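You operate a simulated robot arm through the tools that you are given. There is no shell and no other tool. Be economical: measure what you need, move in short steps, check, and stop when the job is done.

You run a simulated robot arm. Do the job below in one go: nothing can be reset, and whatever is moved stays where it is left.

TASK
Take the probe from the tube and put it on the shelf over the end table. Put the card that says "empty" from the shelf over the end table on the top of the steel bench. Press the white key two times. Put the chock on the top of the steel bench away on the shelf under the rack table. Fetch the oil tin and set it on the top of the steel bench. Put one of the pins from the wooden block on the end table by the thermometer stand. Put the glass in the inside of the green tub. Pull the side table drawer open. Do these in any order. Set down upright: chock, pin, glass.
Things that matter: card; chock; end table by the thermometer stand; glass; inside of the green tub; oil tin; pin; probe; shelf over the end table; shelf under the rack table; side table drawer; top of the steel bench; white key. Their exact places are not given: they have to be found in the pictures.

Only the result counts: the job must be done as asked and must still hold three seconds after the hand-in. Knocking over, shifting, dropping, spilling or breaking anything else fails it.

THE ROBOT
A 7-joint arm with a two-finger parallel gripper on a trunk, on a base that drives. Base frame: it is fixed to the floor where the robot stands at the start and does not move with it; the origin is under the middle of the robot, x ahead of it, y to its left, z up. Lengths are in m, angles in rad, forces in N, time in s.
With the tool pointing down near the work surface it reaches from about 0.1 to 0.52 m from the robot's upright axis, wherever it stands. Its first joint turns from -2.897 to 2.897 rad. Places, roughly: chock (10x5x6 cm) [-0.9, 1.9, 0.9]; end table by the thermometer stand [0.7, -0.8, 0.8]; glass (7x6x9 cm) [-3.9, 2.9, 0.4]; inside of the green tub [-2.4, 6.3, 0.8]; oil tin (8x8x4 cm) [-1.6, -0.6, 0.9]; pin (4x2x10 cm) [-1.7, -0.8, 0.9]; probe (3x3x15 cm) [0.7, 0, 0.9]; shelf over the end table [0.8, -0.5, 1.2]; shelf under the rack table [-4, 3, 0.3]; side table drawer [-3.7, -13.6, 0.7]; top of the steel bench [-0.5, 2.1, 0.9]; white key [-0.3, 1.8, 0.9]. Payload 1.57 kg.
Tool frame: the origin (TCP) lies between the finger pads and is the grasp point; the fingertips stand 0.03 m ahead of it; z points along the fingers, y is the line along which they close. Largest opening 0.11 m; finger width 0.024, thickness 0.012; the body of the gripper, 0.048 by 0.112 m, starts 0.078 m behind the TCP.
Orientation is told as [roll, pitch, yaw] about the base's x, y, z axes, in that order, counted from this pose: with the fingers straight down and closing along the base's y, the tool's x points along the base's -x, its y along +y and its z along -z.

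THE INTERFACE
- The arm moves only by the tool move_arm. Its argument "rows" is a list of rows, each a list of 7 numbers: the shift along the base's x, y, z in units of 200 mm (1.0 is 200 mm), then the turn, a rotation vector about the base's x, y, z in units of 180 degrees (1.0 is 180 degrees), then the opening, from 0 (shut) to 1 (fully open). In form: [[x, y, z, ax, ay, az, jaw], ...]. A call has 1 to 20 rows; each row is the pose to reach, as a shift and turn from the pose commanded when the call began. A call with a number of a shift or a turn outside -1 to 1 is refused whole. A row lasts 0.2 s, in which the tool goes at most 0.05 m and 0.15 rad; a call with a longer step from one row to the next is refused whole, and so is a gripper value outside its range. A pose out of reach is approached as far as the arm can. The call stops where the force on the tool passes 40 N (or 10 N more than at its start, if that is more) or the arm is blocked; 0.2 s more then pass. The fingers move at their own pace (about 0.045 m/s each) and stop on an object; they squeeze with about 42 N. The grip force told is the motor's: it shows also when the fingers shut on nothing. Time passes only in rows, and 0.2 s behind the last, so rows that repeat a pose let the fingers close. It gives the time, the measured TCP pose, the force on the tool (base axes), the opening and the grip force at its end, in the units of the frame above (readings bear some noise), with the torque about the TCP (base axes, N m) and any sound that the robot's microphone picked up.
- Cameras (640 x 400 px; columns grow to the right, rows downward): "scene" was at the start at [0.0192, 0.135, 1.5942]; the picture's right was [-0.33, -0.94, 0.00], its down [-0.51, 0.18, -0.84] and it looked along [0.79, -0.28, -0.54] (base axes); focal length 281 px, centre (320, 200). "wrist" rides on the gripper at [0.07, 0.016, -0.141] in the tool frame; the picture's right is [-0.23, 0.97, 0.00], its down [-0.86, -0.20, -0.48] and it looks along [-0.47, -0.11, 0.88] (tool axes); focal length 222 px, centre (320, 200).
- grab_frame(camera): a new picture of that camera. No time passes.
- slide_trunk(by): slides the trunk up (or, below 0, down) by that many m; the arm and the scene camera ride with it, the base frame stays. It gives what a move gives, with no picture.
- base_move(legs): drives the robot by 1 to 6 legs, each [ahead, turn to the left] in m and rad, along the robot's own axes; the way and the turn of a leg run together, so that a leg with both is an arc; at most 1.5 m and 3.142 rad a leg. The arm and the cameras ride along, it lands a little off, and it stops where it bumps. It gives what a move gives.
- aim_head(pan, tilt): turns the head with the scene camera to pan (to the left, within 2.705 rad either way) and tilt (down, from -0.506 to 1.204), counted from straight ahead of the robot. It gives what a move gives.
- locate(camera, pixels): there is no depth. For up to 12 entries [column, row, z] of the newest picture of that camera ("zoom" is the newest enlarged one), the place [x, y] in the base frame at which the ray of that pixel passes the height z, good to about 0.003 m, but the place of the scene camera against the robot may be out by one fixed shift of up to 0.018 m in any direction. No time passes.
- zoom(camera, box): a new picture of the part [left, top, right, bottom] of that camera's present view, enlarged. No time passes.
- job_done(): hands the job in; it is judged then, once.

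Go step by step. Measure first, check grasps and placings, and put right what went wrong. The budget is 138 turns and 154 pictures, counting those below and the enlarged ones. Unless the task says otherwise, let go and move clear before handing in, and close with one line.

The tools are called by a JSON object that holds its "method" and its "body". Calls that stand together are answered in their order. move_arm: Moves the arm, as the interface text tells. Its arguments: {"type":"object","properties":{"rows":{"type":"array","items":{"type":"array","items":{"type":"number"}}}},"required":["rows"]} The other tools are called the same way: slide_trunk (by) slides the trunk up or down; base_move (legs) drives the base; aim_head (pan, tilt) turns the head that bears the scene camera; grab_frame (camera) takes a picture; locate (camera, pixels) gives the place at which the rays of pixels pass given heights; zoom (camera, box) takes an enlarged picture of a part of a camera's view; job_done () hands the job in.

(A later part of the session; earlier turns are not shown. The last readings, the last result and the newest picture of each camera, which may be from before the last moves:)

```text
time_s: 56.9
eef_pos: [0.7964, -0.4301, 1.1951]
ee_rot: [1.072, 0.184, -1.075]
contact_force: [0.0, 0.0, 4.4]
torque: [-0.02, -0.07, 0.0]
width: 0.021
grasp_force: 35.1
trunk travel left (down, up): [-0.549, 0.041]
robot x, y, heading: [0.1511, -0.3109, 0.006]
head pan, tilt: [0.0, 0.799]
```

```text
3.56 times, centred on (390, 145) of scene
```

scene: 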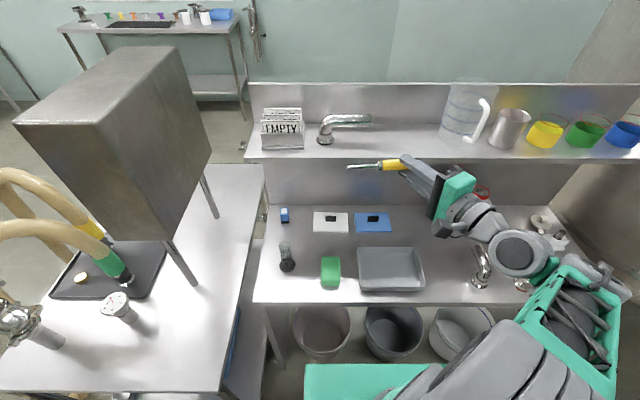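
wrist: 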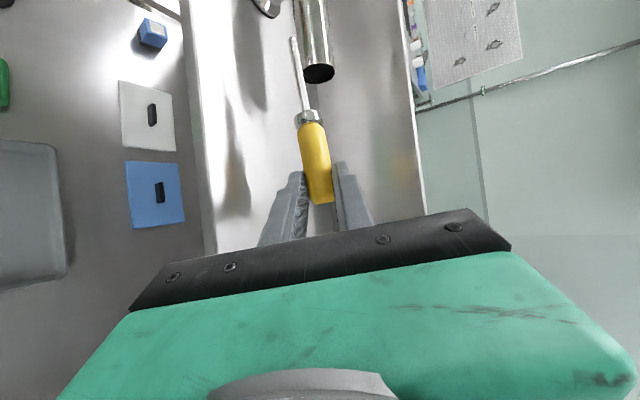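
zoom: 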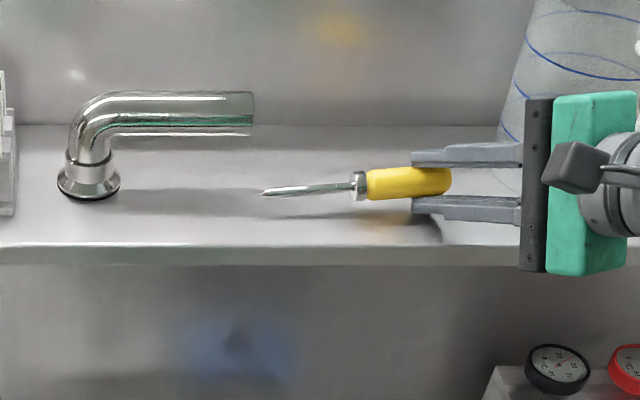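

Light contact shows the finger on the shelf. To release cleanly I raise 3 cm, pitch the hand 30° steeper and move 3 cm deeper, then lower again.

{"method": "move_arm", "body": {"rows": [[0, 0, 0.15, 0, 0, 0, 0], [0, 0, 0.15, 0, 0.042, 0, 0], [0.05, 0, 0.15, 0, 0.083, 0, 0], [0.1, 0, 0.15, 0, 0.125, 0, 0], [0.14, 0, 0.15, 0, 0.1667, 0, 0], [0.14, 0, 0.15, 0, 0.1667, 0, 0]]}}

{"method": "move_arm", "body": {"rows": [[0, 0, -0.05, 0, 0, 0, 0], [0, 0, -0.1, 0, 0, 0, 0], [0, 0, -0.13, 0, 0, 0, 0], [0, 0, -0.16, 0, 0, 0, 0]]}}

{"method": "zoom", "body": {"camera": "scene", "box": [300, 90, 480, 200]}}

{"method": "zoom", "body": {"camera": "wrist", "box": [200, 0, 440, 240]}}

```text
time_s: 58.3
eef_pos: [0.8006, -0.4165, 1.2012]
ee_rot: [0.568, 0.404, -1.23]
contact_force: [-0.1, 0.2, -0.9]
torque: [-0.07, -0.01, -0.02]
width: 0.0212
grasp_force: 34.9
out of reach, approached as far as the arm can: row 5, 6
trunk travel left (down, up): [-0.549, 0.041]
robot x, y, heading: [0.1503, -0.31, 0.004]
head pan, tilt: [0.0, 0.799]
```

```text
time_s: 58.9
eef_pos: [0.8002, -0.4158, 1.1976]
ee_rot: [0.594, 0.392, -1.219]
contact_force: [-7.8, 1.0, 13.5]
torque: [0.07, 0.36, 0.01]
width: 0.0211
grasp_force: 34.5
trunk travel left (down, up): [-0.549, 0.041]
robot x, y, heading: [0.1499, -0.3107, 0.005]
head pan, tilt: [0.0, 0.799]
stopped in row 2: the force on the tool passed its limit (the readings are from after the stop); the commanded pose is now the measured one
```

```text
3.56 times, centred on (390, 145) of scene
```

zoom: 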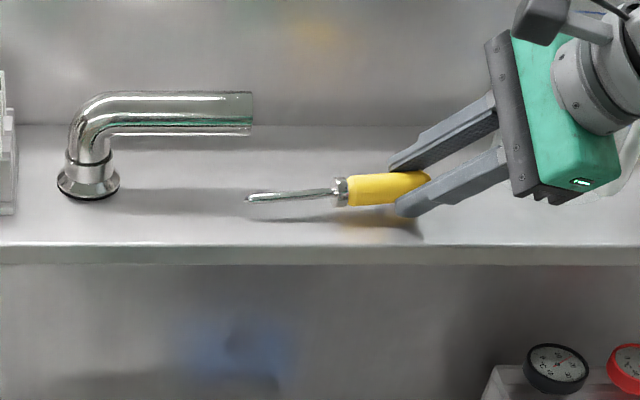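

```text
1.67 times, centred on (320, 120) of wrist
```

zoom: 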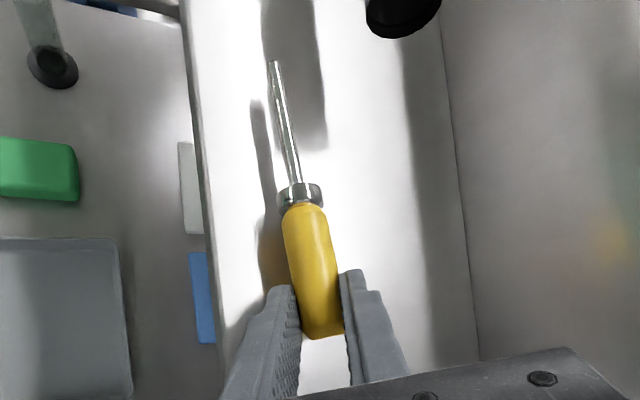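

The probe touches the shelf. I open gently and back out along the fingers.

{"method": "move_arm", "body": {"rows": [[0, 0, 0.02, 0, 0, 0, 0.1], [0, 0, 0.03, 0, 0, 0, 0.25], [0, 0, 0.03, 0, 0, 0, 0.4], [0, 0, 0.03, 0, 0, 0, 0.45], [-0.05, -0.06, 0.1, 0, 0, 0, 0.45], [-0.1, -0.12, 0.2, 0, 0, 0, 0.45], [-0.2, -0.24, 0.39, 0, 0, 0, 0.45]]}}

{"method": "zoom", "body": {"camera": "scene", "box": [300, 90, 480, 200]}}

```text
time_s: 60.5
eef_pos: [0.7455, -0.4399, 1.2251]
ee_rot: [0.591, 0.39, -1.219]
contact_force: [-0.5, 0.4, 0.2]
torque: [-0.02, -0.02, -0.04]
width: 0.0494
grasp_force: 0.1
out of reach, approached as far as the arm can: row 5, 6, 7
trunk travel left (down, up): [-0.549, 0.041]
robot x, y, heading: [0.1543, -0.3144, 0.001]
head pan, tilt: [0.0, 0.799]
```

```text
3.56 times, centred on (390, 145) of scene
```

zoom: 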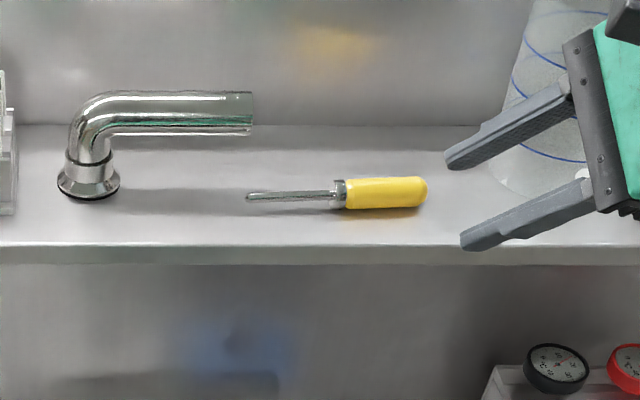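

The probe lies on the shelf and the fingers are clear. Now I look closely at the card holder.

{"method": "zoom", "body": {"camera": "scene", "box": [250, 95, 330, 165]}}

{"method": "locate", "body": {"camera": "scene", "pixels": [[264, 122, 1.23], [299, 121, 1.23], [263, 148, 1.18], [303, 147, 1.18], [266, 108, 1.25], [301, 107, 1.25]]}}

```text
5.71 times, centred on (290, 130) of scene
```

zoom: 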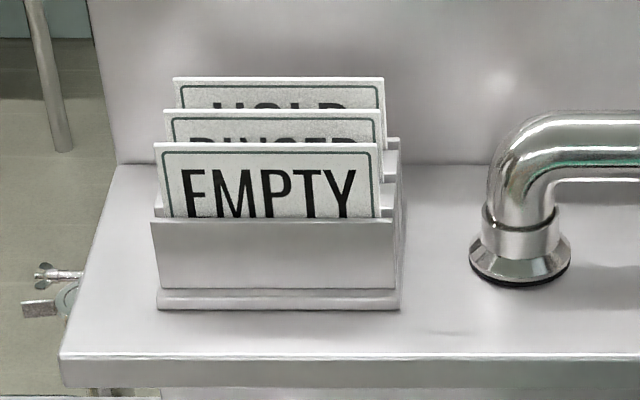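

```text
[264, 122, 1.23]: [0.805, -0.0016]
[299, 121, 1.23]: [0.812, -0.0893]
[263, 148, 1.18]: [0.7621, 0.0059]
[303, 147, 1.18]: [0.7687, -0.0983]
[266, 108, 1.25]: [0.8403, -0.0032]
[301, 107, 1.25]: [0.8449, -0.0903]
```

The EMPTY card is the front one, about 9 cm wide, with 2.5 cm to the next. I will grip it by its side edges with the fingers pitched forward as with the probe, so first I bring the hand back to that orientation.

{"method": "move_arm", "body": {"rows": [[-0.1, 0, 0.05, 0, 0, 0, 1], [-0.25, 0, 0.05, 0, -0.045, 0, 1], [-0.45, 0, 0.05, 0, -0.09, 0, 1], [-0.6, 0, 0.05, 0, -0.135, 0, 1], [-0.7, 0, 0.05, 0, -0.18, 0, 1], [-0.7, 0, 0.05, 0, -0.225, 0, 1], [-0.7, 0, 0.05, 0, -0.27, 0, 1], [-0.7, 0, 0.05, 0, -0.327, 0, 1]]}}

{"method": "move_arm", "body": {"rows": [[0, 0.05, 0, -0.045, 0, 0, 1], [0, 0.1, 0, -0.09, 0, 0, 1], [0, 0.15, 0, -0.135, 0, 0, 1], [0, 0.2, 0, -0.18, 0, 0, 1], [0, 0.25, 0, -0.225, 0, 0, 1], [0, 0.3, 0, -0.27, 0, 0, 1], [0, 0.4, 0, -0.315, 0, 0, 1], [0, 0.5, 0, -0.36, 0, 0, 1], [0, 0.6, 0, -0.405, 0, 0, 1], [0, 0.7, 0, -0.45, 0, 0, 1], [0, 0.85, 0, -0.49, 0, 0, 1]]}}

{"method": "grab_frame", "body": {"camera": "scene"}}

```text
refused: row 8 steps farther than a row can; nothing moved
```

```text
time_s: 62.9
eef_pos: [0.7459, -0.2852, 1.2222]
ee_rot: [-0.073, -0.982, -0.964]
contact_force: [-0.7, -0.5, -0.7]
torque: [0.04, 0.0, 0.03]
width: 0.1099
grasp_force: 0.1
out of reach, approached as far as the arm can: row 11
trunk travel left (down, up): [-0.549, 0.041]
robot x, y, heading: [0.1507, -0.3113, -0.002]
head pan, tilt: [0.0, 0.799]
```

```text
115 pictures are left
```

scene: 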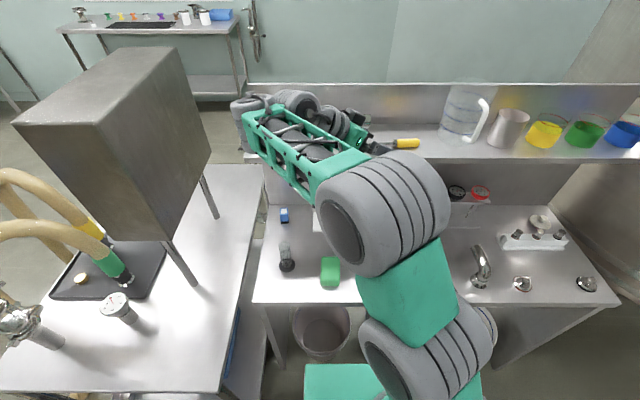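

The first call was refused and the second ran alone, so the hand now sits low over the shelf. I check with the wrist camera before backing straight out.

{"method": "grab_frame", "body": {"camera": "wrist"}}

{"method": "zoom", "body": {"camera": "scene", "box": [220, 70, 460, 220]}}

```text
114 pictures are left
```

wrist: 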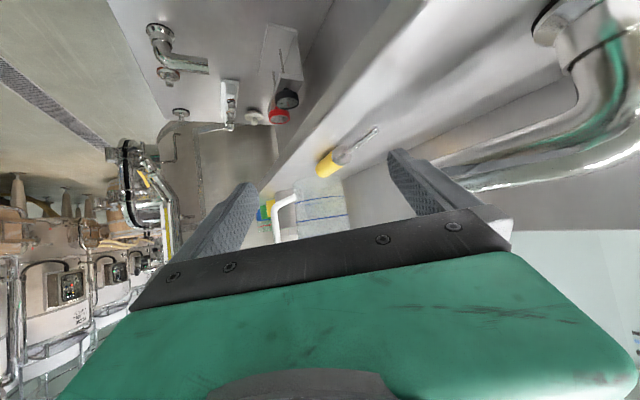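

```text
2.67 times, centred on (340, 145) of scene
```

zoom: 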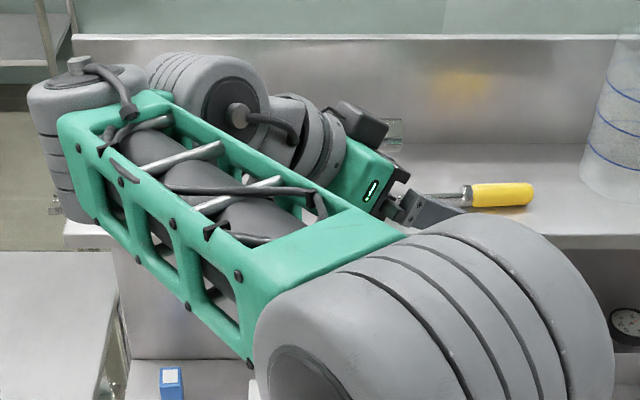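

Nothing has been touched; the spout is near the right finger. I back straight out in -x, then yaw back to straight ahead.

{"method": "move_arm", "body": {"rows": [[-0.1, 0, 0, 0, 0, 0, 1], [-0.3, 0, 0, 0, 0, 0, 1], [-0.5, 0, 0, 0, 0, 0, 1], [-0.7, 0, 0, 0, 0, 0, 1], [-0.8, 0, 0, 0, 0, 0, 1]]}}

{"method": "move_arm", "body": {"rows": [[0, 0, 0, 0, 0, 0.044, 1], [0, 0, 0, 0, 0, 0.088, 1], [0, 0, 0, 0, 0, 0.132, 1], [0, 0, 0, 0, 0, 0.176, 1], [0, 0, 0, 0, 0, 0.22, 1], [0, 0, 0, 0, 0, 0.264, 1], [0, 0, 0, 0, 0, 0.307, 1]]}}

{"method": "grab_frame", "body": {"camera": "scene"}}

{"method": "grab_frame", "body": {"camera": "wrist"}}

```text
time_s: 64.1
eef_pos: [0.592, -0.2924, 1.1867]
ee_rot: [-0.069, -0.981, -0.967]
contact_force: [-0.5, -0.5, 0.2]
torque: [0.0, -0.01, 0.06]
width: 0.11
grasp_force: 0.1
out of reach, approached as far as the arm can: row 3, 4, 5
trunk travel left (down, up): [-0.549, 0.041]
robot x, y, heading: [0.1491, -0.308, 0.003]
head pan, tilt: [0.0, 0.799]
```

```text
time_s: 65.7
eef_pos: [0.592, -0.2896, 1.1843]
ee_rot: [-0.081, -0.977, 0.013]
contact_force: [-0.9, -0.4, -0.2]
torque: [-0.04, 0.01, -0.03]
width: 0.1102
grasp_force: 0.2
trunk travel left (down, up): [-0.549, 0.041]
robot x, y, heading: [0.1498, -0.3087, 0.004]
head pan, tilt: [0.0, 0.799]
```

```text
112 pictures are left
```

scene: 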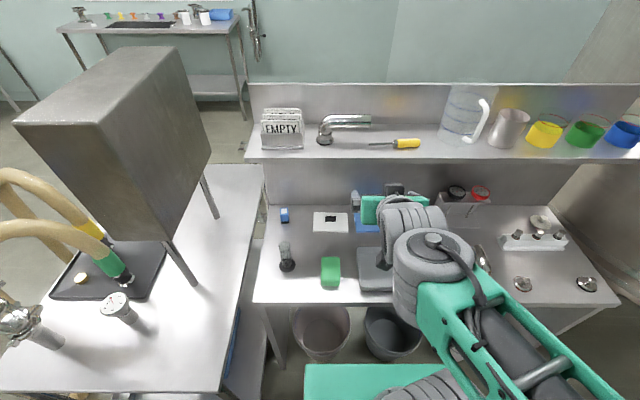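

```text
111 pictures are left
```

wrist: 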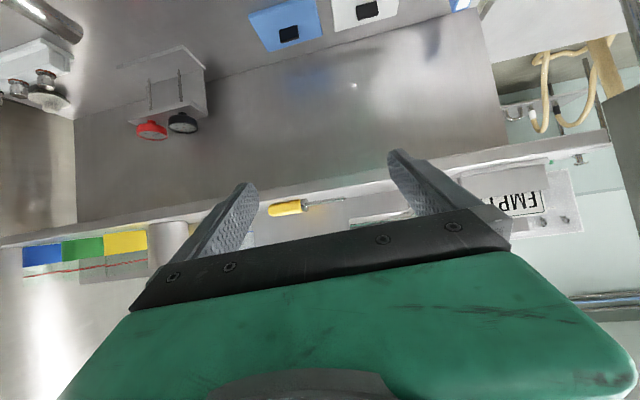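

All is in order; the probe and tube still stand as left. I level the roll, raise the trunk and move in front of the card.

{"method": "slide_trunk", "body": {"by": 0.04}}

{"method": "move_arm", "body": {"rows": [[0.0, 0.2, 0, 0.013, 0, 0, 1], [0, 0.4, 0, 0.026, -0.01, 0, 1], [0, 0.6, 0, 0.026, -0.022, 0, 1], [0.1, 0.8, 0, 0.026, -0.022, 0, 1], [0.2, 1, 0.02, 0.026, -0.022, 0, 1]]}}

{"method": "move_arm", "body": {"rows": [[0.1, 0.1, 0, 0, 0, 0, 1], [0.15, 0.2, 0, 0, 0, 0, 1], [0.15, 0.2, 0, 0, 0, 0, 1]]}}

{"method": "grab_frame", "body": {"camera": "wrist"}}

{"method": "grab_frame", "body": {"camera": "scene"}}

```text
time_s: 66.5
eef_pos: [0.5928, -0.2926, 1.2264]
ee_rot: [-0.076, -0.98, 0.003]
contact_force: [-0.3, 0.0, 0.0]
torque: [-0.04, 0.0, 0.02]
width: 0.1101
grasp_force: 0.1
trunk travel left (down, up): [-0.589, 0.001]
robot x, y, heading: [0.1503, -0.3089, 0.004]
head pan, tilt: [0.0, 0.799]
```

```text
time_s: 67.7
eef_pos: [0.6333, -0.0907, 1.2282]
ee_rot: [0.086, -1.047, -0.137]
contact_force: [1.2, -0.2, -0.1]
torque: [-0.04, 0.02, 0.0]
width: 0.1098
grasp_force: 0.0
trunk travel left (down, up): [-0.589, 0.001]
robot x, y, heading: [0.1525, -0.3133, 0.005]
head pan, tilt: [0.0, 0.799]
```

```text
time_s: 68.5
eef_pos: [0.663, -0.0515, 1.229]
ee_rot: [0.089, -1.045, -0.139]
contact_force: [0.6, -0.6, -0.4]
torque: [0.02, 0.0, -0.01]
width: 0.1101
grasp_force: 0.1
trunk travel left (down, up): [-0.589, 0.001]
robot x, y, heading: [0.1519, -0.3115, 0.009]
head pan, tilt: [0.0, 0.799]
```

```text
110 pictures are left
```

wrist: 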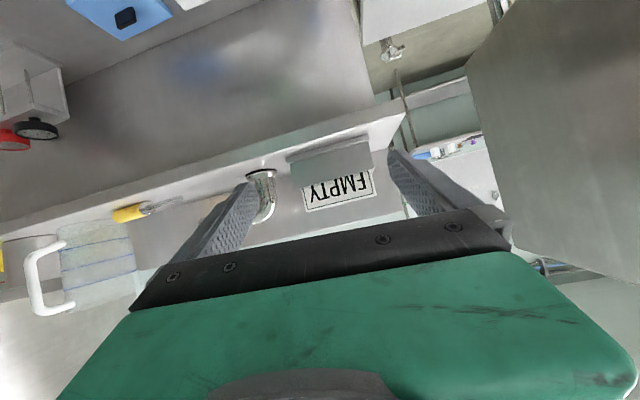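

```text
109 pictures are left
```

scene: 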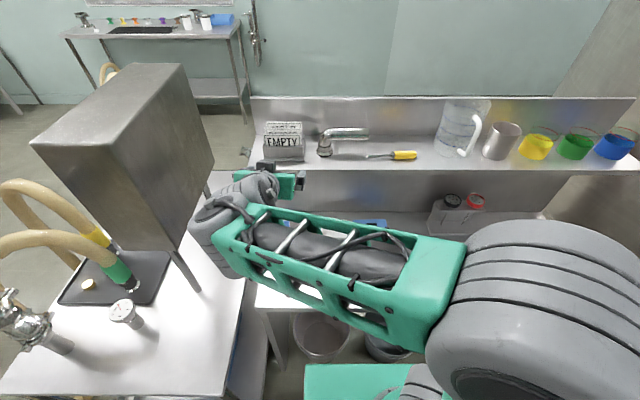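

The wrist camera sees the card at (306,213)-(377,196) with the holder plate below. I measure it and correct the small turn errors.

{"method": "locate", "body": {"camera": "wrist", "pixels": [[306, 213, 1.23], [306, 213, 1.24], [306, 213, 1.25], [377, 196, 1.23], [377, 196, 1.24], [302, 188, 1.2], [302, 188, 1.21], [372, 168, 1.2], [372, 168, 1.21]]}}

{"method": "zoom", "body": {"camera": "wrist", "box": [240, 120, 430, 230]}}

{"method": "move_arm", "body": {"rows": [[0, 0, 0, -0.007, 0, 0.01, 1], [0, 0, 0, -0.0142, 0, 0.0197, 1], [0, 0, 0, -0.0142, 0, 0.0197, 1]]}}

```text
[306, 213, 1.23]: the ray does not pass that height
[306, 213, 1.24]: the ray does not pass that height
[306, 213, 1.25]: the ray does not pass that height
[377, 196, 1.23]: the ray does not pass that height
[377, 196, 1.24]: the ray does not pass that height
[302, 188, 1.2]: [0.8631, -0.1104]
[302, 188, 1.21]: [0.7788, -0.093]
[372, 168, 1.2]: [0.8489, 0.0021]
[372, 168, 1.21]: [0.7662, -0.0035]
```

```text
3.37 times, centred on (335, 175) of wrist
```

zoom: 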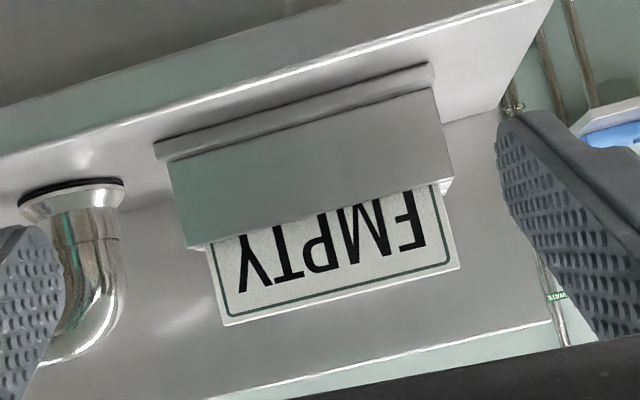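

```text
time_s: 69.3
eef_pos: [0.6628, -0.0504, 1.2293]
ee_rot: [-0.001, -1.047, 0.006]
contact_force: [0.4, 0.3, 0.0]
torque: [0.02, -0.04, -0.01]
width: 0.1101
grasp_force: 0.1
trunk travel left (down, up): [-0.589, 0.001]
robot x, y, heading: [0.1485, -0.3054, 0.003]
head pan, tilt: [0.0, 0.799]
```

The holder's front plate tops out near z 1.21 and the centre is y ≈ -0.049. I approach at z 1.24 and look again.

{"method": "move_arm", "body": {"rows": [[0.1, 0.005, 0.055, 0, 0, 0, 1], [0.25, 0.007, 0.055, 0, 0, 0, 1], [0.4, 0.007, 0.055, 0, 0, 0, 1], [0.4, 0.007, 0.055, 0, 0, 0, 1]]}}

{"method": "zoom", "body": {"camera": "wrist", "box": [200, 100, 440, 250]}}

{"method": "zoom", "body": {"camera": "scene", "box": [240, 100, 340, 190]}}

```text
time_s: 70.3
eef_pos: [0.7433, -0.05, 1.2402]
ee_rot: [-0.003, -1.046, 0.004]
contact_force: [0.2, 0.0, 0.1]
torque: [0.02, -0.01, 0.04]
width: 0.1102
grasp_force: 0.0
trunk travel left (down, up): [-0.589, 0.001]
robot x, y, heading: [0.1505, -0.3112, 0.006]
head pan, tilt: [0.0, 0.799]
```

```text
2.67 times, centred on (320, 175) of wrist
```

zoom: 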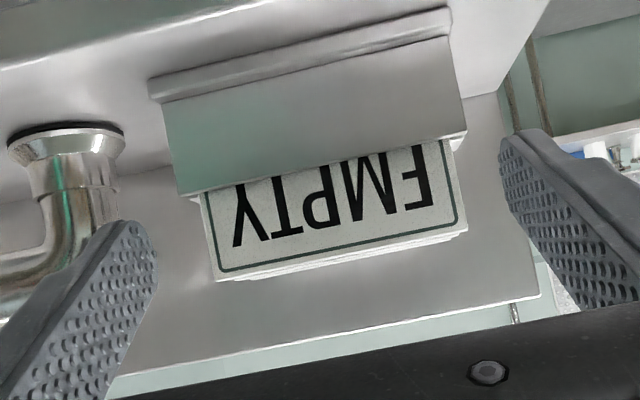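

```text
4.44 times, centred on (290, 145) of scene
```

zoom: 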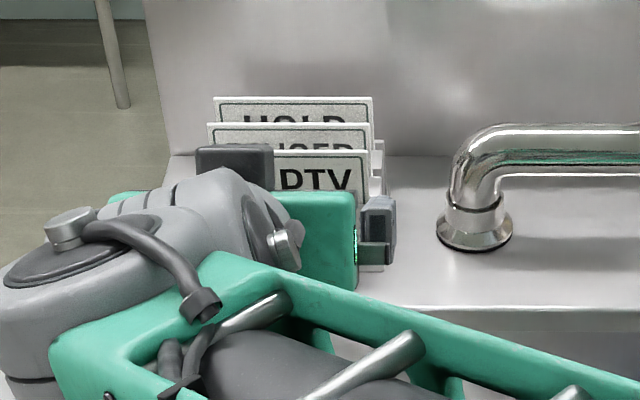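

The card sits centred between the fingers. I advance 4 cm and look before closing.

{"method": "move_arm", "body": {"rows": [[0.1, 0, 0, 0, 0, 0, 1], [0.2, 0, 0, 0, 0, 0, 1], [0.2, 0, 0, 0, 0, 0, 1]]}}

{"method": "zoom", "body": {"camera": "wrist", "box": [200, 100, 440, 250]}}

{"method": "zoom", "body": {"camera": "scene", "box": [260, 110, 330, 170]}}

```text
time_s: 71.1
eef_pos: [0.7838, -0.0502, 1.2398]
ee_rot: [-0.002, -1.048, 0.003]
contact_force: [0.4, -0.6, 0.1]
torque: [0.0, 0.0, -0.03]
width: 0.11
grasp_force: 0.1
trunk travel left (down, up): [-0.589, 0.001]
robot x, y, heading: [0.1522, -0.3102, 0.003]
head pan, tilt: [0.0, 0.799]
```

```text
2.67 times, centred on (320, 175) of wrist
```

zoom: 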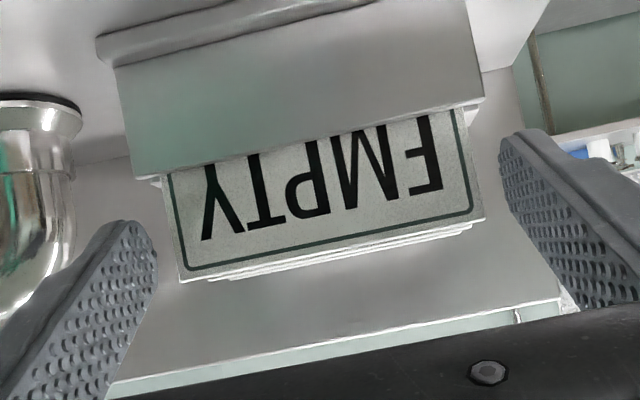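

```text
6.67 times, centred on (295, 140) of scene
```

zoom: 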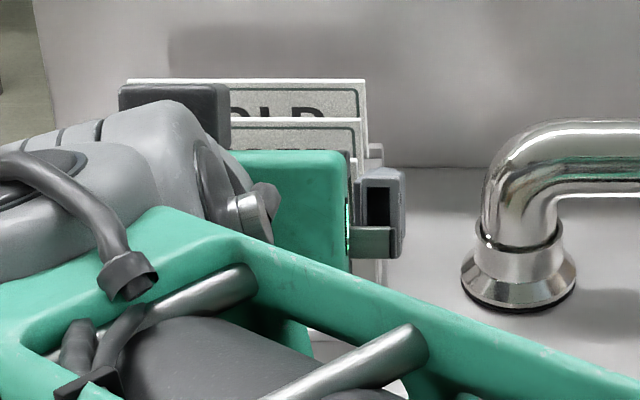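

By apparent sizes the card lies about 1.5 cm behind the fingertips, with the next card still beyond them. I close now.

{"method": "move_arm", "body": {"rows": [[0, 0, 0, 0, 0, 0, 0.6], [0, 0, 0, 0, 0, 0, 0.5], [0, 0, 0, 0, 0, 0, 0.5], [0, 0, 0, 0, 0, 0, 0.5]]}}

{"method": "zoom", "body": {"camera": "wrist", "box": [200, 100, 440, 250]}}

```text
time_s: 72.1
eef_pos: [0.7837, -0.0512, 1.2407]
ee_rot: [-0.002, -1.048, -0.001]
contact_force: [0.7, 0.6, 0.3]
torque: [-0.02, 0.0, 0.0]
width: 0.0983
grasp_force: 42.2
trunk travel left (down, up): [-0.589, 0.001]
robot x, y, heading: [0.1496, -0.3102, 0.004]
head pan, tilt: [0.0, 0.799]
```

```text
2.67 times, centred on (320, 175) of wrist
```

zoom: 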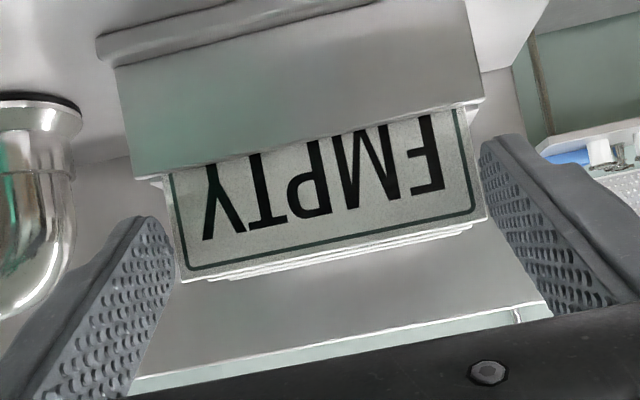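

The fingers stopped at 0.098 m with full grip, on the card's edges. I lift a little and look.

{"method": "move_arm", "body": {"rows": [[0, 0, 0.03, 0, 0, 0, 0.5], [0, 0, 0.07, 0, 0, 0, 0.5], [0, 0, 0.12, 0, 0, 0, 0.5], [0, 0, 0.12, 0, 0, 0, 0.5]]}}

{"method": "zoom", "body": {"camera": "wrist", "box": [200, 100, 440, 250]}}

{"method": "zoom", "body": {"camera": "scene", "box": [260, 100, 340, 170]}}

```text
time_s: 73.1
eef_pos: [0.7834, -0.0487, 1.265]
ee_rot: [-0.001, -1.048, 0.003]
contact_force: [-0.4, -1.2, -0.7]
torque: [0.01, 0.05, -0.02]
width: 0.0985
grasp_force: 41.7
trunk travel left (down, up): [-0.589, 0.001]
robot x, y, heading: [0.1481, -0.3079, 0.006]
head pan, tilt: [0.0, 0.799]
```

```text
2.67 times, centred on (320, 175) of wrist
```

zoom: 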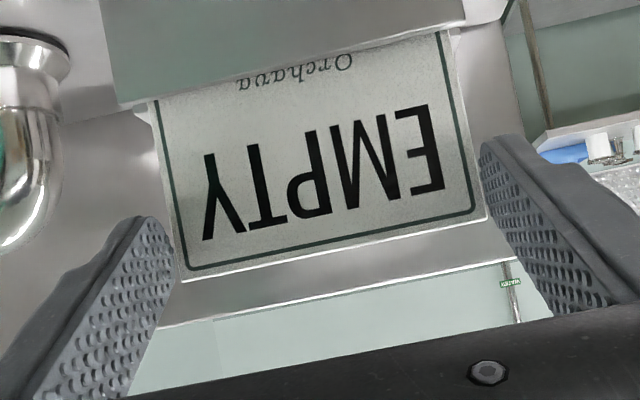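

```text
5.71 times, centred on (300, 135) of scene
```

zoom: 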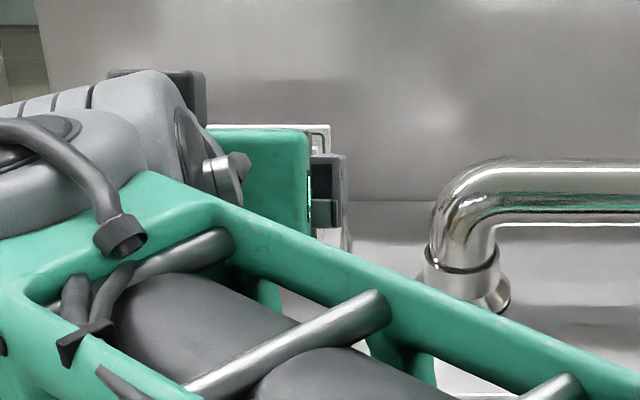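

The EMPTY card alone is rising with the fingers. I lift further and then back out.

{"method": "move_arm", "body": {"rows": [[0, 0, 0.08, 0, 0, 0, 0.5], [0, 0, 0.16, 0, 0, 0, 0.5], [0, 0, 0.24, 0, 0, 0, 0.5], [0, 0, 0.3, 0, 0, 0, 0.5]]}}

{"method": "zoom", "body": {"camera": "wrist", "box": [200, 20, 440, 250]}}

```text
time_s: 74.1
eef_pos: [0.7821, -0.0492, 1.3255]
ee_rot: [-0.002, -1.047, 0.001]
contact_force: [0.4, 0.6, -0.4]
torque: [-0.03, 0.02, -0.01]
width: 0.0985
grasp_force: 42.3
trunk travel left (down, up): [-0.589, 0.001]
robot x, y, heading: [0.1494, -0.3131, 0.007]
head pan, tilt: [0.0, 0.799]
```

```text
1.74 times, centred on (320, 135) of wrist
```

zoom: 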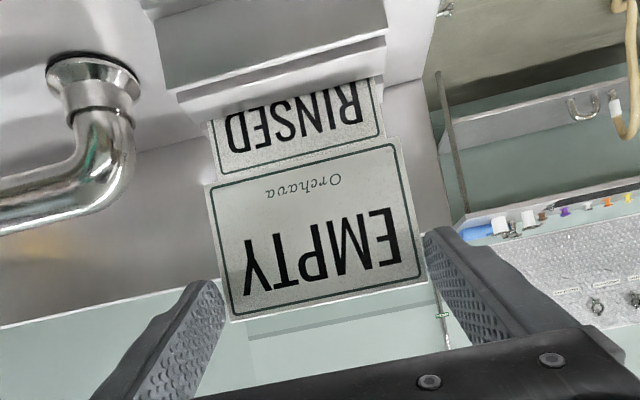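

The card is fully out. I retract the arm, back away, turn to the bench and drive toward it.

{"method": "move_arm", "body": {"rows": [[-0.2, 0, 0, 0, 0, 0, 0.5], [-0.4, 0, 0, 0, 0, 0, 0.5], [-0.6, 0, 0, 0, 0, 0, 0.5], [-0.8, 0, 0, 0, 0, 0, 0.5], [-1, -0.1, 0, 0, 0, 0, 0.5]]}}

{"method": "base_move", "body": {"legs": [[-0.65, 0], [0, 1.571], [1.0, 0]]}}

{"method": "aim_head", "body": {"pan": 0, "tilt": 0.6}}

{"method": "grab_frame", "body": {"camera": "scene"}}

{"method": "grab_frame", "body": {"camera": "wrist"}}

```text
time_s: 75.3
eef_pos: [0.5838, -0.0714, 1.3262]
ee_rot: [0.0, -1.048, 0.0]
contact_force: [-0.3, -0.2, -0.5]
torque: [-0.01, 0.01, 0.02]
width: 0.0984
grasp_force: 41.8
trunk travel left (down, up): [-0.589, 0.001]
robot x, y, heading: [0.1499, -0.311, 0.003]
head pan, tilt: [0.0, 0.799]
```

```text
time_s: 87.6
eef_pos: [-0.7681, 1.1203, 1.3255]
ee_rot: [-0.002, -1.048, 1.595]
contact_force: [0.3, -0.6, 0.3]
torque: [0.0, -0.05, 0.01]
width: 0.0986
grasp_force: 42.1
trunk travel left (down, up): [-0.589, 0.001]
robot x, y, heading: [-0.5173, 0.6943, 1.599]
head pan, tilt: [0.0, 0.799]
```

```text
time_s: 88.3
eef_pos: [-0.7693, 1.1208, 1.3248]
ee_rot: [-0.001, -1.047, 1.593]
contact_force: [-0.7, 0.0, -0.4]
torque: [-0.03, 0.01, 0.04]
width: 0.0985
grasp_force: 41.7
trunk travel left (down, up): [-0.589, 0.001]
robot x, y, heading: [-0.5195, 0.6875, 1.601]
head pan, tilt: [0.0, 0.6]
```

```text
99 pictures are left
```

scene: 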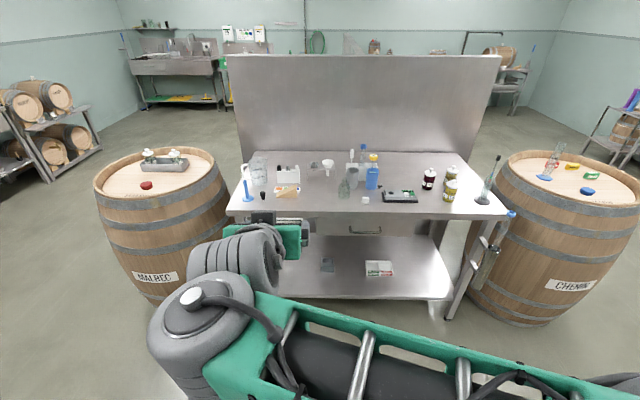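

```text
98 pictures are left
```

wrist: 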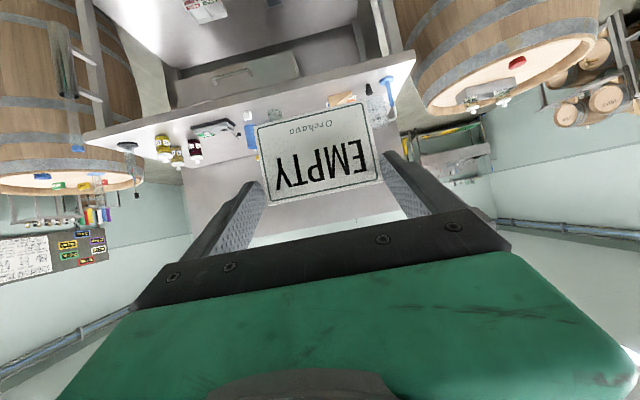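

The bench is straight ahead with its tools. I zoom on its top and measure.

{"method": "zoom", "body": {"camera": "scene", "box": [220, 130, 520, 240]}}

{"method": "locate", "body": {"camera": "scene", "pixels": [[288, 190, 0.9], [400, 196, 0.9], [230, 213, 0.88], [506, 214, 0.88], [280, 155, 0.88], [440, 155, 0.88], [370, 207, 0.88], [330, 203, 0.88], [365, 199, 0.88], [374, 188, 0.88], [440, 203, 0.88]]}}

```text
2.13 times, centred on (370, 185) of scene
```

zoom: 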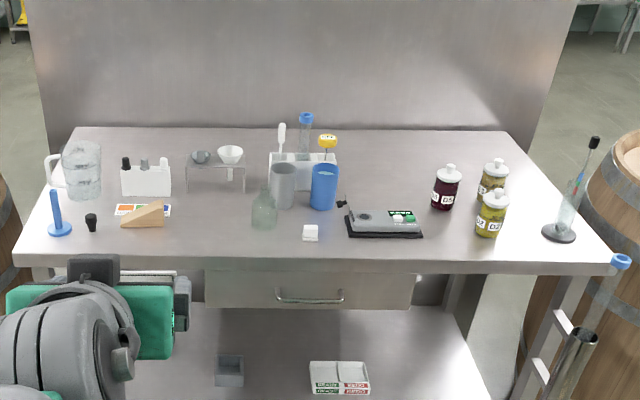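

```text
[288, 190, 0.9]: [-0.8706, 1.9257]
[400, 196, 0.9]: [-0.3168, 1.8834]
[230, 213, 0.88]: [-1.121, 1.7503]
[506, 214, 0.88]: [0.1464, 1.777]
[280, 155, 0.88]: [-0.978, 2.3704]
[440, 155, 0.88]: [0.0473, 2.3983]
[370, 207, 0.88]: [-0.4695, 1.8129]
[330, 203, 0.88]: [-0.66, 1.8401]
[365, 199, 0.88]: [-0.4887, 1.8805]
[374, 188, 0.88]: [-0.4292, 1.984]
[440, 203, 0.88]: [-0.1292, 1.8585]
```

The bench front edge is at y≈1.76; the chock (wedge) is at (-0.87,1.92) and a free spot for the card lies near (-0.72,1.86), between chock and bottle. I drive closer.

{"method": "base_move", "body": {"legs": [[0.64, -0.02]]}}

{"method": "aim_head", "body": {"pan": 0, "tilt": 0.9}}

{"method": "grab_frame", "body": {"camera": "scene"}}

```text
time_s: 91.9
eef_pos: [-0.7695, 1.769, 1.3246]
ee_rot: [-0.001, -1.049, 1.573]
contact_force: [-0.4, -0.5, 0.2]
torque: [0.0, -0.04, -0.01]
width: 0.0984
grasp_force: 42.1
trunk travel left (down, up): [-0.589, 0.001]
robot x, y, heading: [-0.5237, 1.3344, 1.58]
head pan, tilt: [0.0, 0.6]
```

```text
time_s: 92.7
eef_pos: [-0.7704, 1.769, 1.3247]
ee_rot: [-0.002, -1.047, 1.573]
contact_force: [0.6, -0.2, -0.6]
torque: [0.03, -0.01, 0.02]
width: 0.0984
grasp_force: 41.6
trunk travel left (down, up): [-0.589, 0.001]
robot x, y, heading: [-0.5285, 1.3391, 1.577]
head pan, tilt: [0.0, 0.901]
```

```text
96 pictures are left
```

scene: 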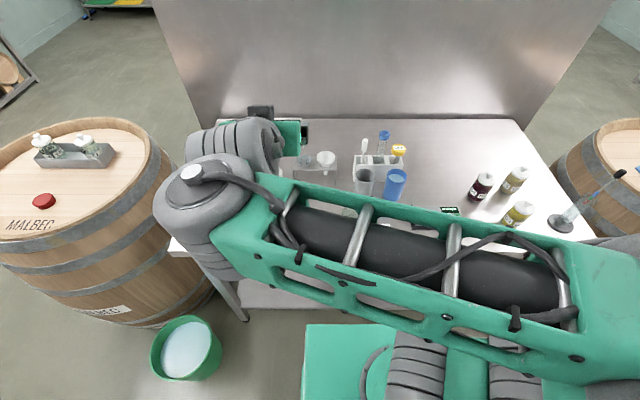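

I pitch the hand from forward to nearly down while lowering, in free space over the bench front.

{"method": "move_arm", "body": {"rows": [[0, 0, -0.1, 0, 0, 0, 0.5], [0, 0, -0.2, -0.042, 0, 0, 0.5], [0, 0, -0.3, -0.083, 0, 0, 0.5], [0, 0, -0.4, -0.125, 0, 0, 0.5], [0, 0, -0.5, -0.167, 0, 0, 0.5], [0, 0, -0.6, -0.208, 0, 0, 0.5], [0, 0.0, -0.7, -0.25, 0, 0, 0.5], [0, 0.0, -0.8, -0.292, 0, 0, 0.5], [0, 0.0, -0.8, -0.333, 0, 0, 0.5]]}}

{"method": "grab_frame", "body": {"camera": "wrist"}}

{"method": "grab_frame", "body": {"camera": "scene"}}

```text
time_s: 94.7
eef_pos: [-0.7704, 1.7688, 1.1644]
ee_rot: [0.0, -0.001, 1.57]
contact_force: [0.9, 0.3, -0.4]
torque: [0.03, 0.02, 0.01]
width: 0.0984
grasp_force: 42.2
trunk travel left (down, up): [-0.589, 0.001]
robot x, y, heading: [-0.5289, 1.3363, 1.573]
head pan, tilt: [0.0, 0.901]
```

```text
95 pictures are left
```

wrist: 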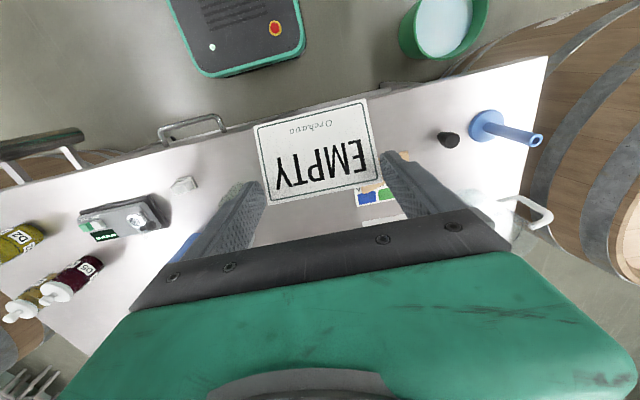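

```text
94 pictures are left
```

scene: 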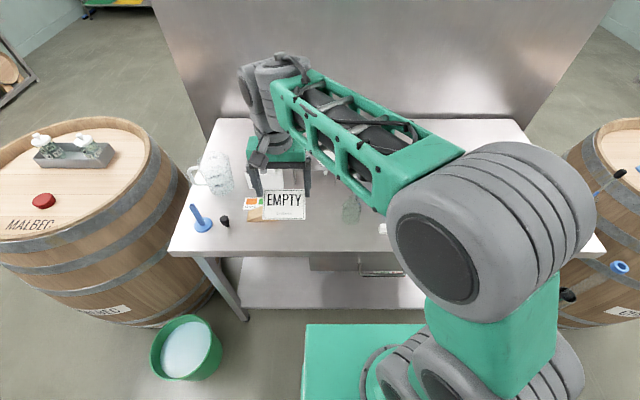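

The tool is down. I move over the planned spot and look again before lowering.

{"method": "move_arm", "body": {"rows": [[0.1, 0.2, -0.1, 0, 0, 0, 0.5], [0.22, 0.4, -0.2, 0, 0, 0, 0.5], [0.22, 0.55, -0.3, 0, 0, 0, 0.5], [0.22, 0.55, -0.4, 0, 0, 0, 0.5]]}}

{"method": "grab_frame", "body": {"camera": "wrist"}}

{"method": "grab_frame", "body": {"camera": "scene"}}

```text
refused: row 2 steps farther than a row can; nothing moved
```

```text
93 pictures are left
```

wrist: 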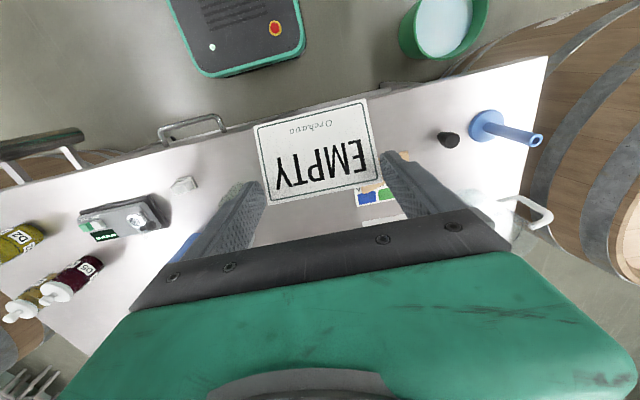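

```text
92 pictures are left
```

scene: 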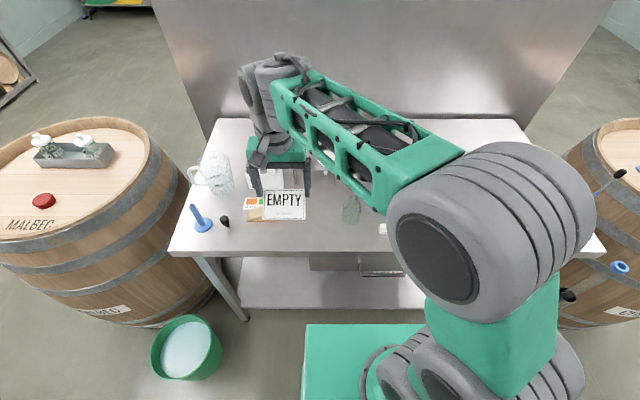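

The step was too long, so I repeat with shorter rows.

{"method": "move_arm", "body": {"rows": [[0.08, 0.16, -0.1, 0, 0, 0, 0.5], [0.16, 0.32, -0.2, 0, 0, 0, 0.5], [0.2, 0.48, -0.3, 0, 0, 0, 0.5], [0.22, 0.55, -0.45, 0, 0, 0, 0.5], [0.22, 0.55, -0.5, 0, 0, 0, 0.5]]}}

{"method": "grab_frame", "body": {"camera": "wrist"}}

{"method": "zoom", "body": {"camera": "scene", "box": [170, 100, 430, 270]}}

```text
time_s: 95.9
eef_pos: [-0.7262, 1.8802, 1.0644]
ee_rot: [0.0, -0.001, 1.573]
contact_force: [0.1, 0.0, 0.0]
torque: [0.01, 0.0, 0.01]
width: 0.0987
grasp_force: 41.8
trunk travel left (down, up): [-0.589, 0.001]
robot x, y, heading: [-0.5304, 1.3321, 1.578]
head pan, tilt: [0.0, 0.901]
```

```text
91 pictures are left
```

wrist: 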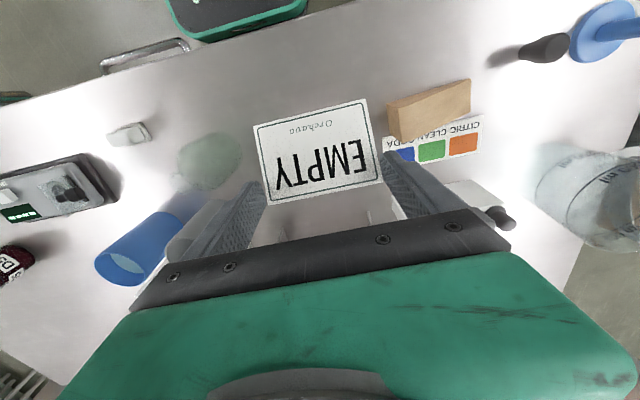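

```text
2.35 times, centred on (300, 185) of scene
```

zoom: 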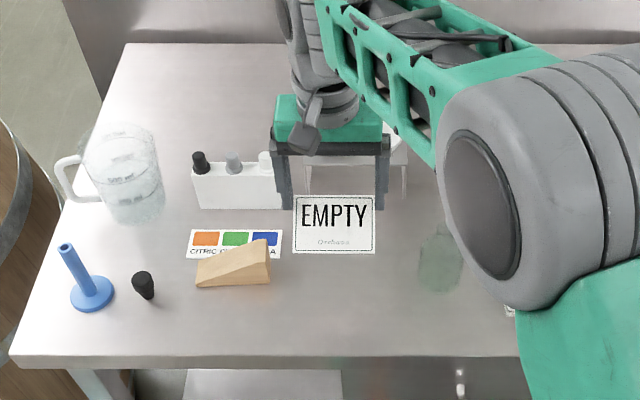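

The chock, colour strip and white holder lie to the left, the bottle to the right. I measure the free gap.

{"method": "locate", "body": {"camera": "scene", "pixels": [[283.8, 188.4, 0.88], [278.7, 219, 0.88], [283.8, 209.7, 0.88], [341.7, 214.8, 0.88], [334, 252, 0.88], [247, 220, 0.88]]}}

{"method": "locate", "body": {"camera": "wrist", "pixels": [[399, 143, 0.88], [471, 120, 0.88], [386, 107, 0.88], [186, 170, 0.88], [243, 150, 0.88], [130, 130, 0.88], [190, 45, 0.85]]}}

```text
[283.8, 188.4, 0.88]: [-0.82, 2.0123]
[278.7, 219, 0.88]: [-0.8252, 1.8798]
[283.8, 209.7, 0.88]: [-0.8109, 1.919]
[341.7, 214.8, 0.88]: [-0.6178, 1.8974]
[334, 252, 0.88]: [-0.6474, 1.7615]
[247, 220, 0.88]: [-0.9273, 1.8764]
```

```text
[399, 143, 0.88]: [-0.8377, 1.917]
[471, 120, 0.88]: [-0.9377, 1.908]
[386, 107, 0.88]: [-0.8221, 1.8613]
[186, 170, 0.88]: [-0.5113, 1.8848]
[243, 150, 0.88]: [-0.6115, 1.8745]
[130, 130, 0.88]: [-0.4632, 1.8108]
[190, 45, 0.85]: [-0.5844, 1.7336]
```

The gap spans x -0.81 to -0.615, so the present spot is good. I lower toward the surface.

{"method": "move_arm", "body": {"rows": [[0.03, -0.05, -0.15, 0, 0, 0, 0.5], [0.03, -0.05, -0.3, 0, 0, 0, 0.5], [0.03, -0.05, -0.45, 0, 0, 0, 0.5], [0.03, -0.05, -0.52, 0, 0, 0, 0.5], [0.03, -0.05, -0.56, 0, 0, 0, 0.5], [0.03, -0.05, -0.6, 0, 0, 0, 0.5], [0.03, -0.05, -0.64, 0, 0, 0, 0.5]]}}

{"method": "zoom", "body": {"camera": "scene", "box": [200, 130, 380, 260]}}

```text
time_s: 97.5
eef_pos: [-0.7206, 1.8692, 0.9376]
ee_rot: [0.0, -0.005, 1.57]
contact_force: [-0.3, 7.0, 19.7]
torque: [-0.7, 0.03, -0.02]
width: 0.0988
grasp_force: 42.1
trunk travel left (down, up): [-0.589, 0.001]
robot x, y, heading: [-0.5289, 1.3352, 1.573]
head pan, tilt: [0.0, 0.901]
```

```text
3.08 times, centred on (290, 195) of scene
```

zoom: 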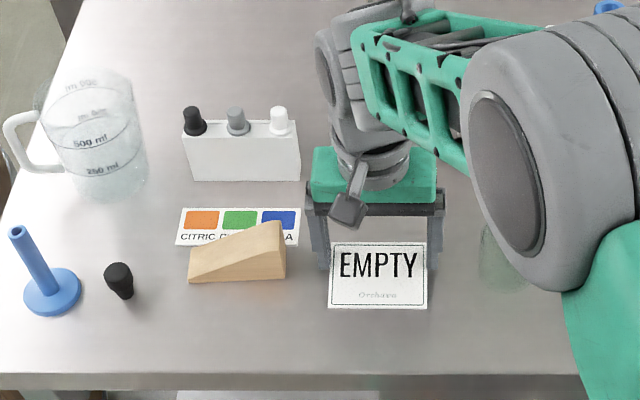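

The card's edge rests on the bench. I release, wait, and rise.

{"method": "move_arm", "body": {"rows": [[0, 0, 0.02, 0, 0, 0, 0.6], [0, 0, 0.02, 0, 0, 0, 0.9], [0, 0, 0.02, 0, 0, 0, 1], [0, 0, 0.02, 0, 0, 0, 1], [0, 0, 0.15, 0, 0, 0, 1], [0, 0, 0.35, 0, 0, 0, 1], [0, 0, 0.55, 0, 0, 0, 1], [0, 0, 0.75, 0, 0, 0, 1]]}}

{"method": "grab_frame", "body": {"camera": "wrist"}}

{"method": "grab_frame", "body": {"camera": "scene"}}

```text
time_s: 99.3
eef_pos: [-0.7212, 1.8674, 1.086]
ee_rot: [0.0, -0.001, 1.572]
contact_force: [-0.2, 0.5, -0.5]
torque: [-0.01, -0.03, -0.01]
width: 0.1101
grasp_force: 0.0
trunk travel left (down, up): [-0.589, 0.001]
robot x, y, heading: [-0.5265, 1.3346, 1.577]
head pan, tilt: [0.0, 0.901]
```

```text
88 pictures are left
```

wrist: 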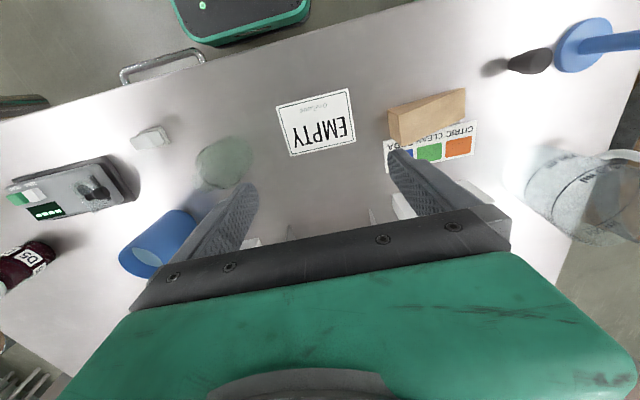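

```text
87 pictures are left
```

scene: 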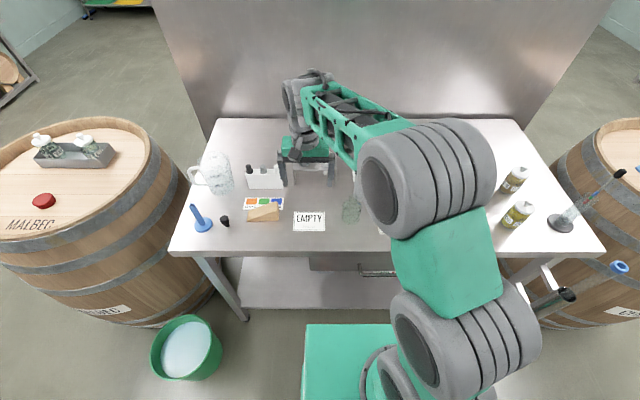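

The card lies flat on the bench. Next I move over the keyed device at about (-0.32,1.86) for a close look, closing the fingers.

{"method": "move_arm", "body": {"rows": [[0.2, -0.08, 0, 0, 0, 0, 0.5], [0.4, -0.16, 0, 0, 0, 0, 0], [0.6, -0.2, 0, 0, 0, 0, 0], [0.8, -0.2, 0, 0, 0, 0, 0], [1, -0.2, 0, 0, 0, 0, 0]]}}

{"method": "move_arm", "body": {"rows": [[0.2, 0, 0, 0, 0, 0, 0], [0.4, 0, 0, 0, 0, 0, 0], [0.6, 0, 0, 0, 0, 0, 0], [0.6, 0, 0, 0, 0, 0, 0]]}}

{"method": "grab_frame", "body": {"camera": "wrist"}}

{"method": "grab_frame", "body": {"camera": "scene"}}

```text
time_s: 100.5
eef_pos: [-0.5185, 1.8289, 1.0867]
ee_rot: [0.001, -0.002, 1.574]
contact_force: [0.4, 0.6, -0.8]
torque: [-0.03, 0.0, 0.01]
width: 0.0057
grasp_force: 0.3
trunk travel left (down, up): [-0.589, 0.001]
robot x, y, heading: [-0.5293, 1.3347, 1.573]
head pan, tilt: [0.0, 0.901]
```

```text
time_s: 101.5
eef_pos: [-0.3992, 1.8277, 1.0863]
ee_rot: [0.003, -0.001, 1.573]
contact_force: [0.2, 0.2, -0.4]
torque: [0.02, -0.03, 0.02]
width: 0.0
grasp_force: 21.6
trunk travel left (down, up): [-0.589, 0.001]
robot x, y, heading: [-0.5289, 1.3331, 1.578]
head pan, tilt: [0.0, 0.901]
```

```text
86 pictures are left
```

wrist: 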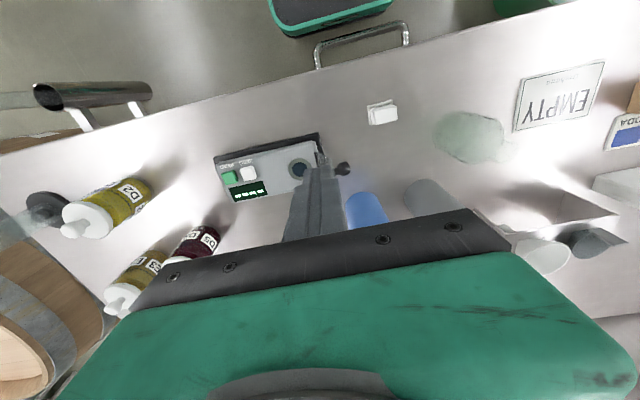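

```text
85 pictures are left
```

scene: 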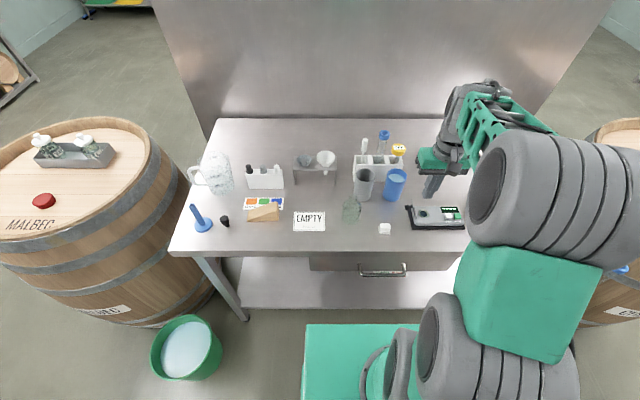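

The device shows a white key at wrist pixel (248,173) next to a green one. I zoom and locate it.

{"method": "zoom", "body": {"camera": "wrist", "box": [200, 125, 340, 215]}}

{"method": "locate", "body": {"camera": "wrist", "pixels": [[249, 174, 0.9], [249, 174, 0.91], [249, 174, 0.92], [230, 178, 0.91], [382, 113, 0.89], [316, 135, 0.88], [214, 158, 0.88]]}}

```text
4.44 times, centred on (270, 170) of wrist
```

zoom: 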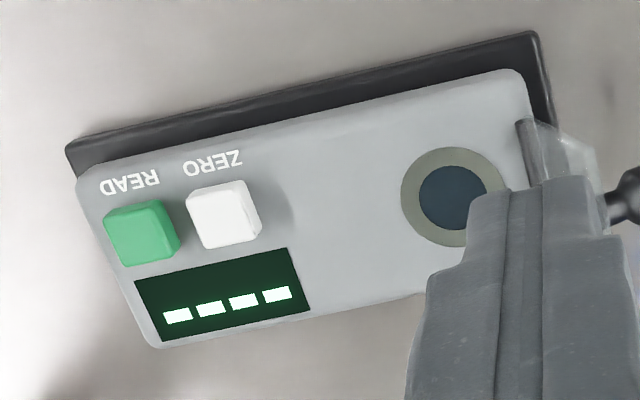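

```text
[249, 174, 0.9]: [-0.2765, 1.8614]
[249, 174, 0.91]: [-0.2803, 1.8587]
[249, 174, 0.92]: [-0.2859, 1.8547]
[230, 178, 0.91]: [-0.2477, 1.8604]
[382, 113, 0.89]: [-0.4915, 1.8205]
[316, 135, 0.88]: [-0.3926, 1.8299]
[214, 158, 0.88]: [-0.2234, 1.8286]
```

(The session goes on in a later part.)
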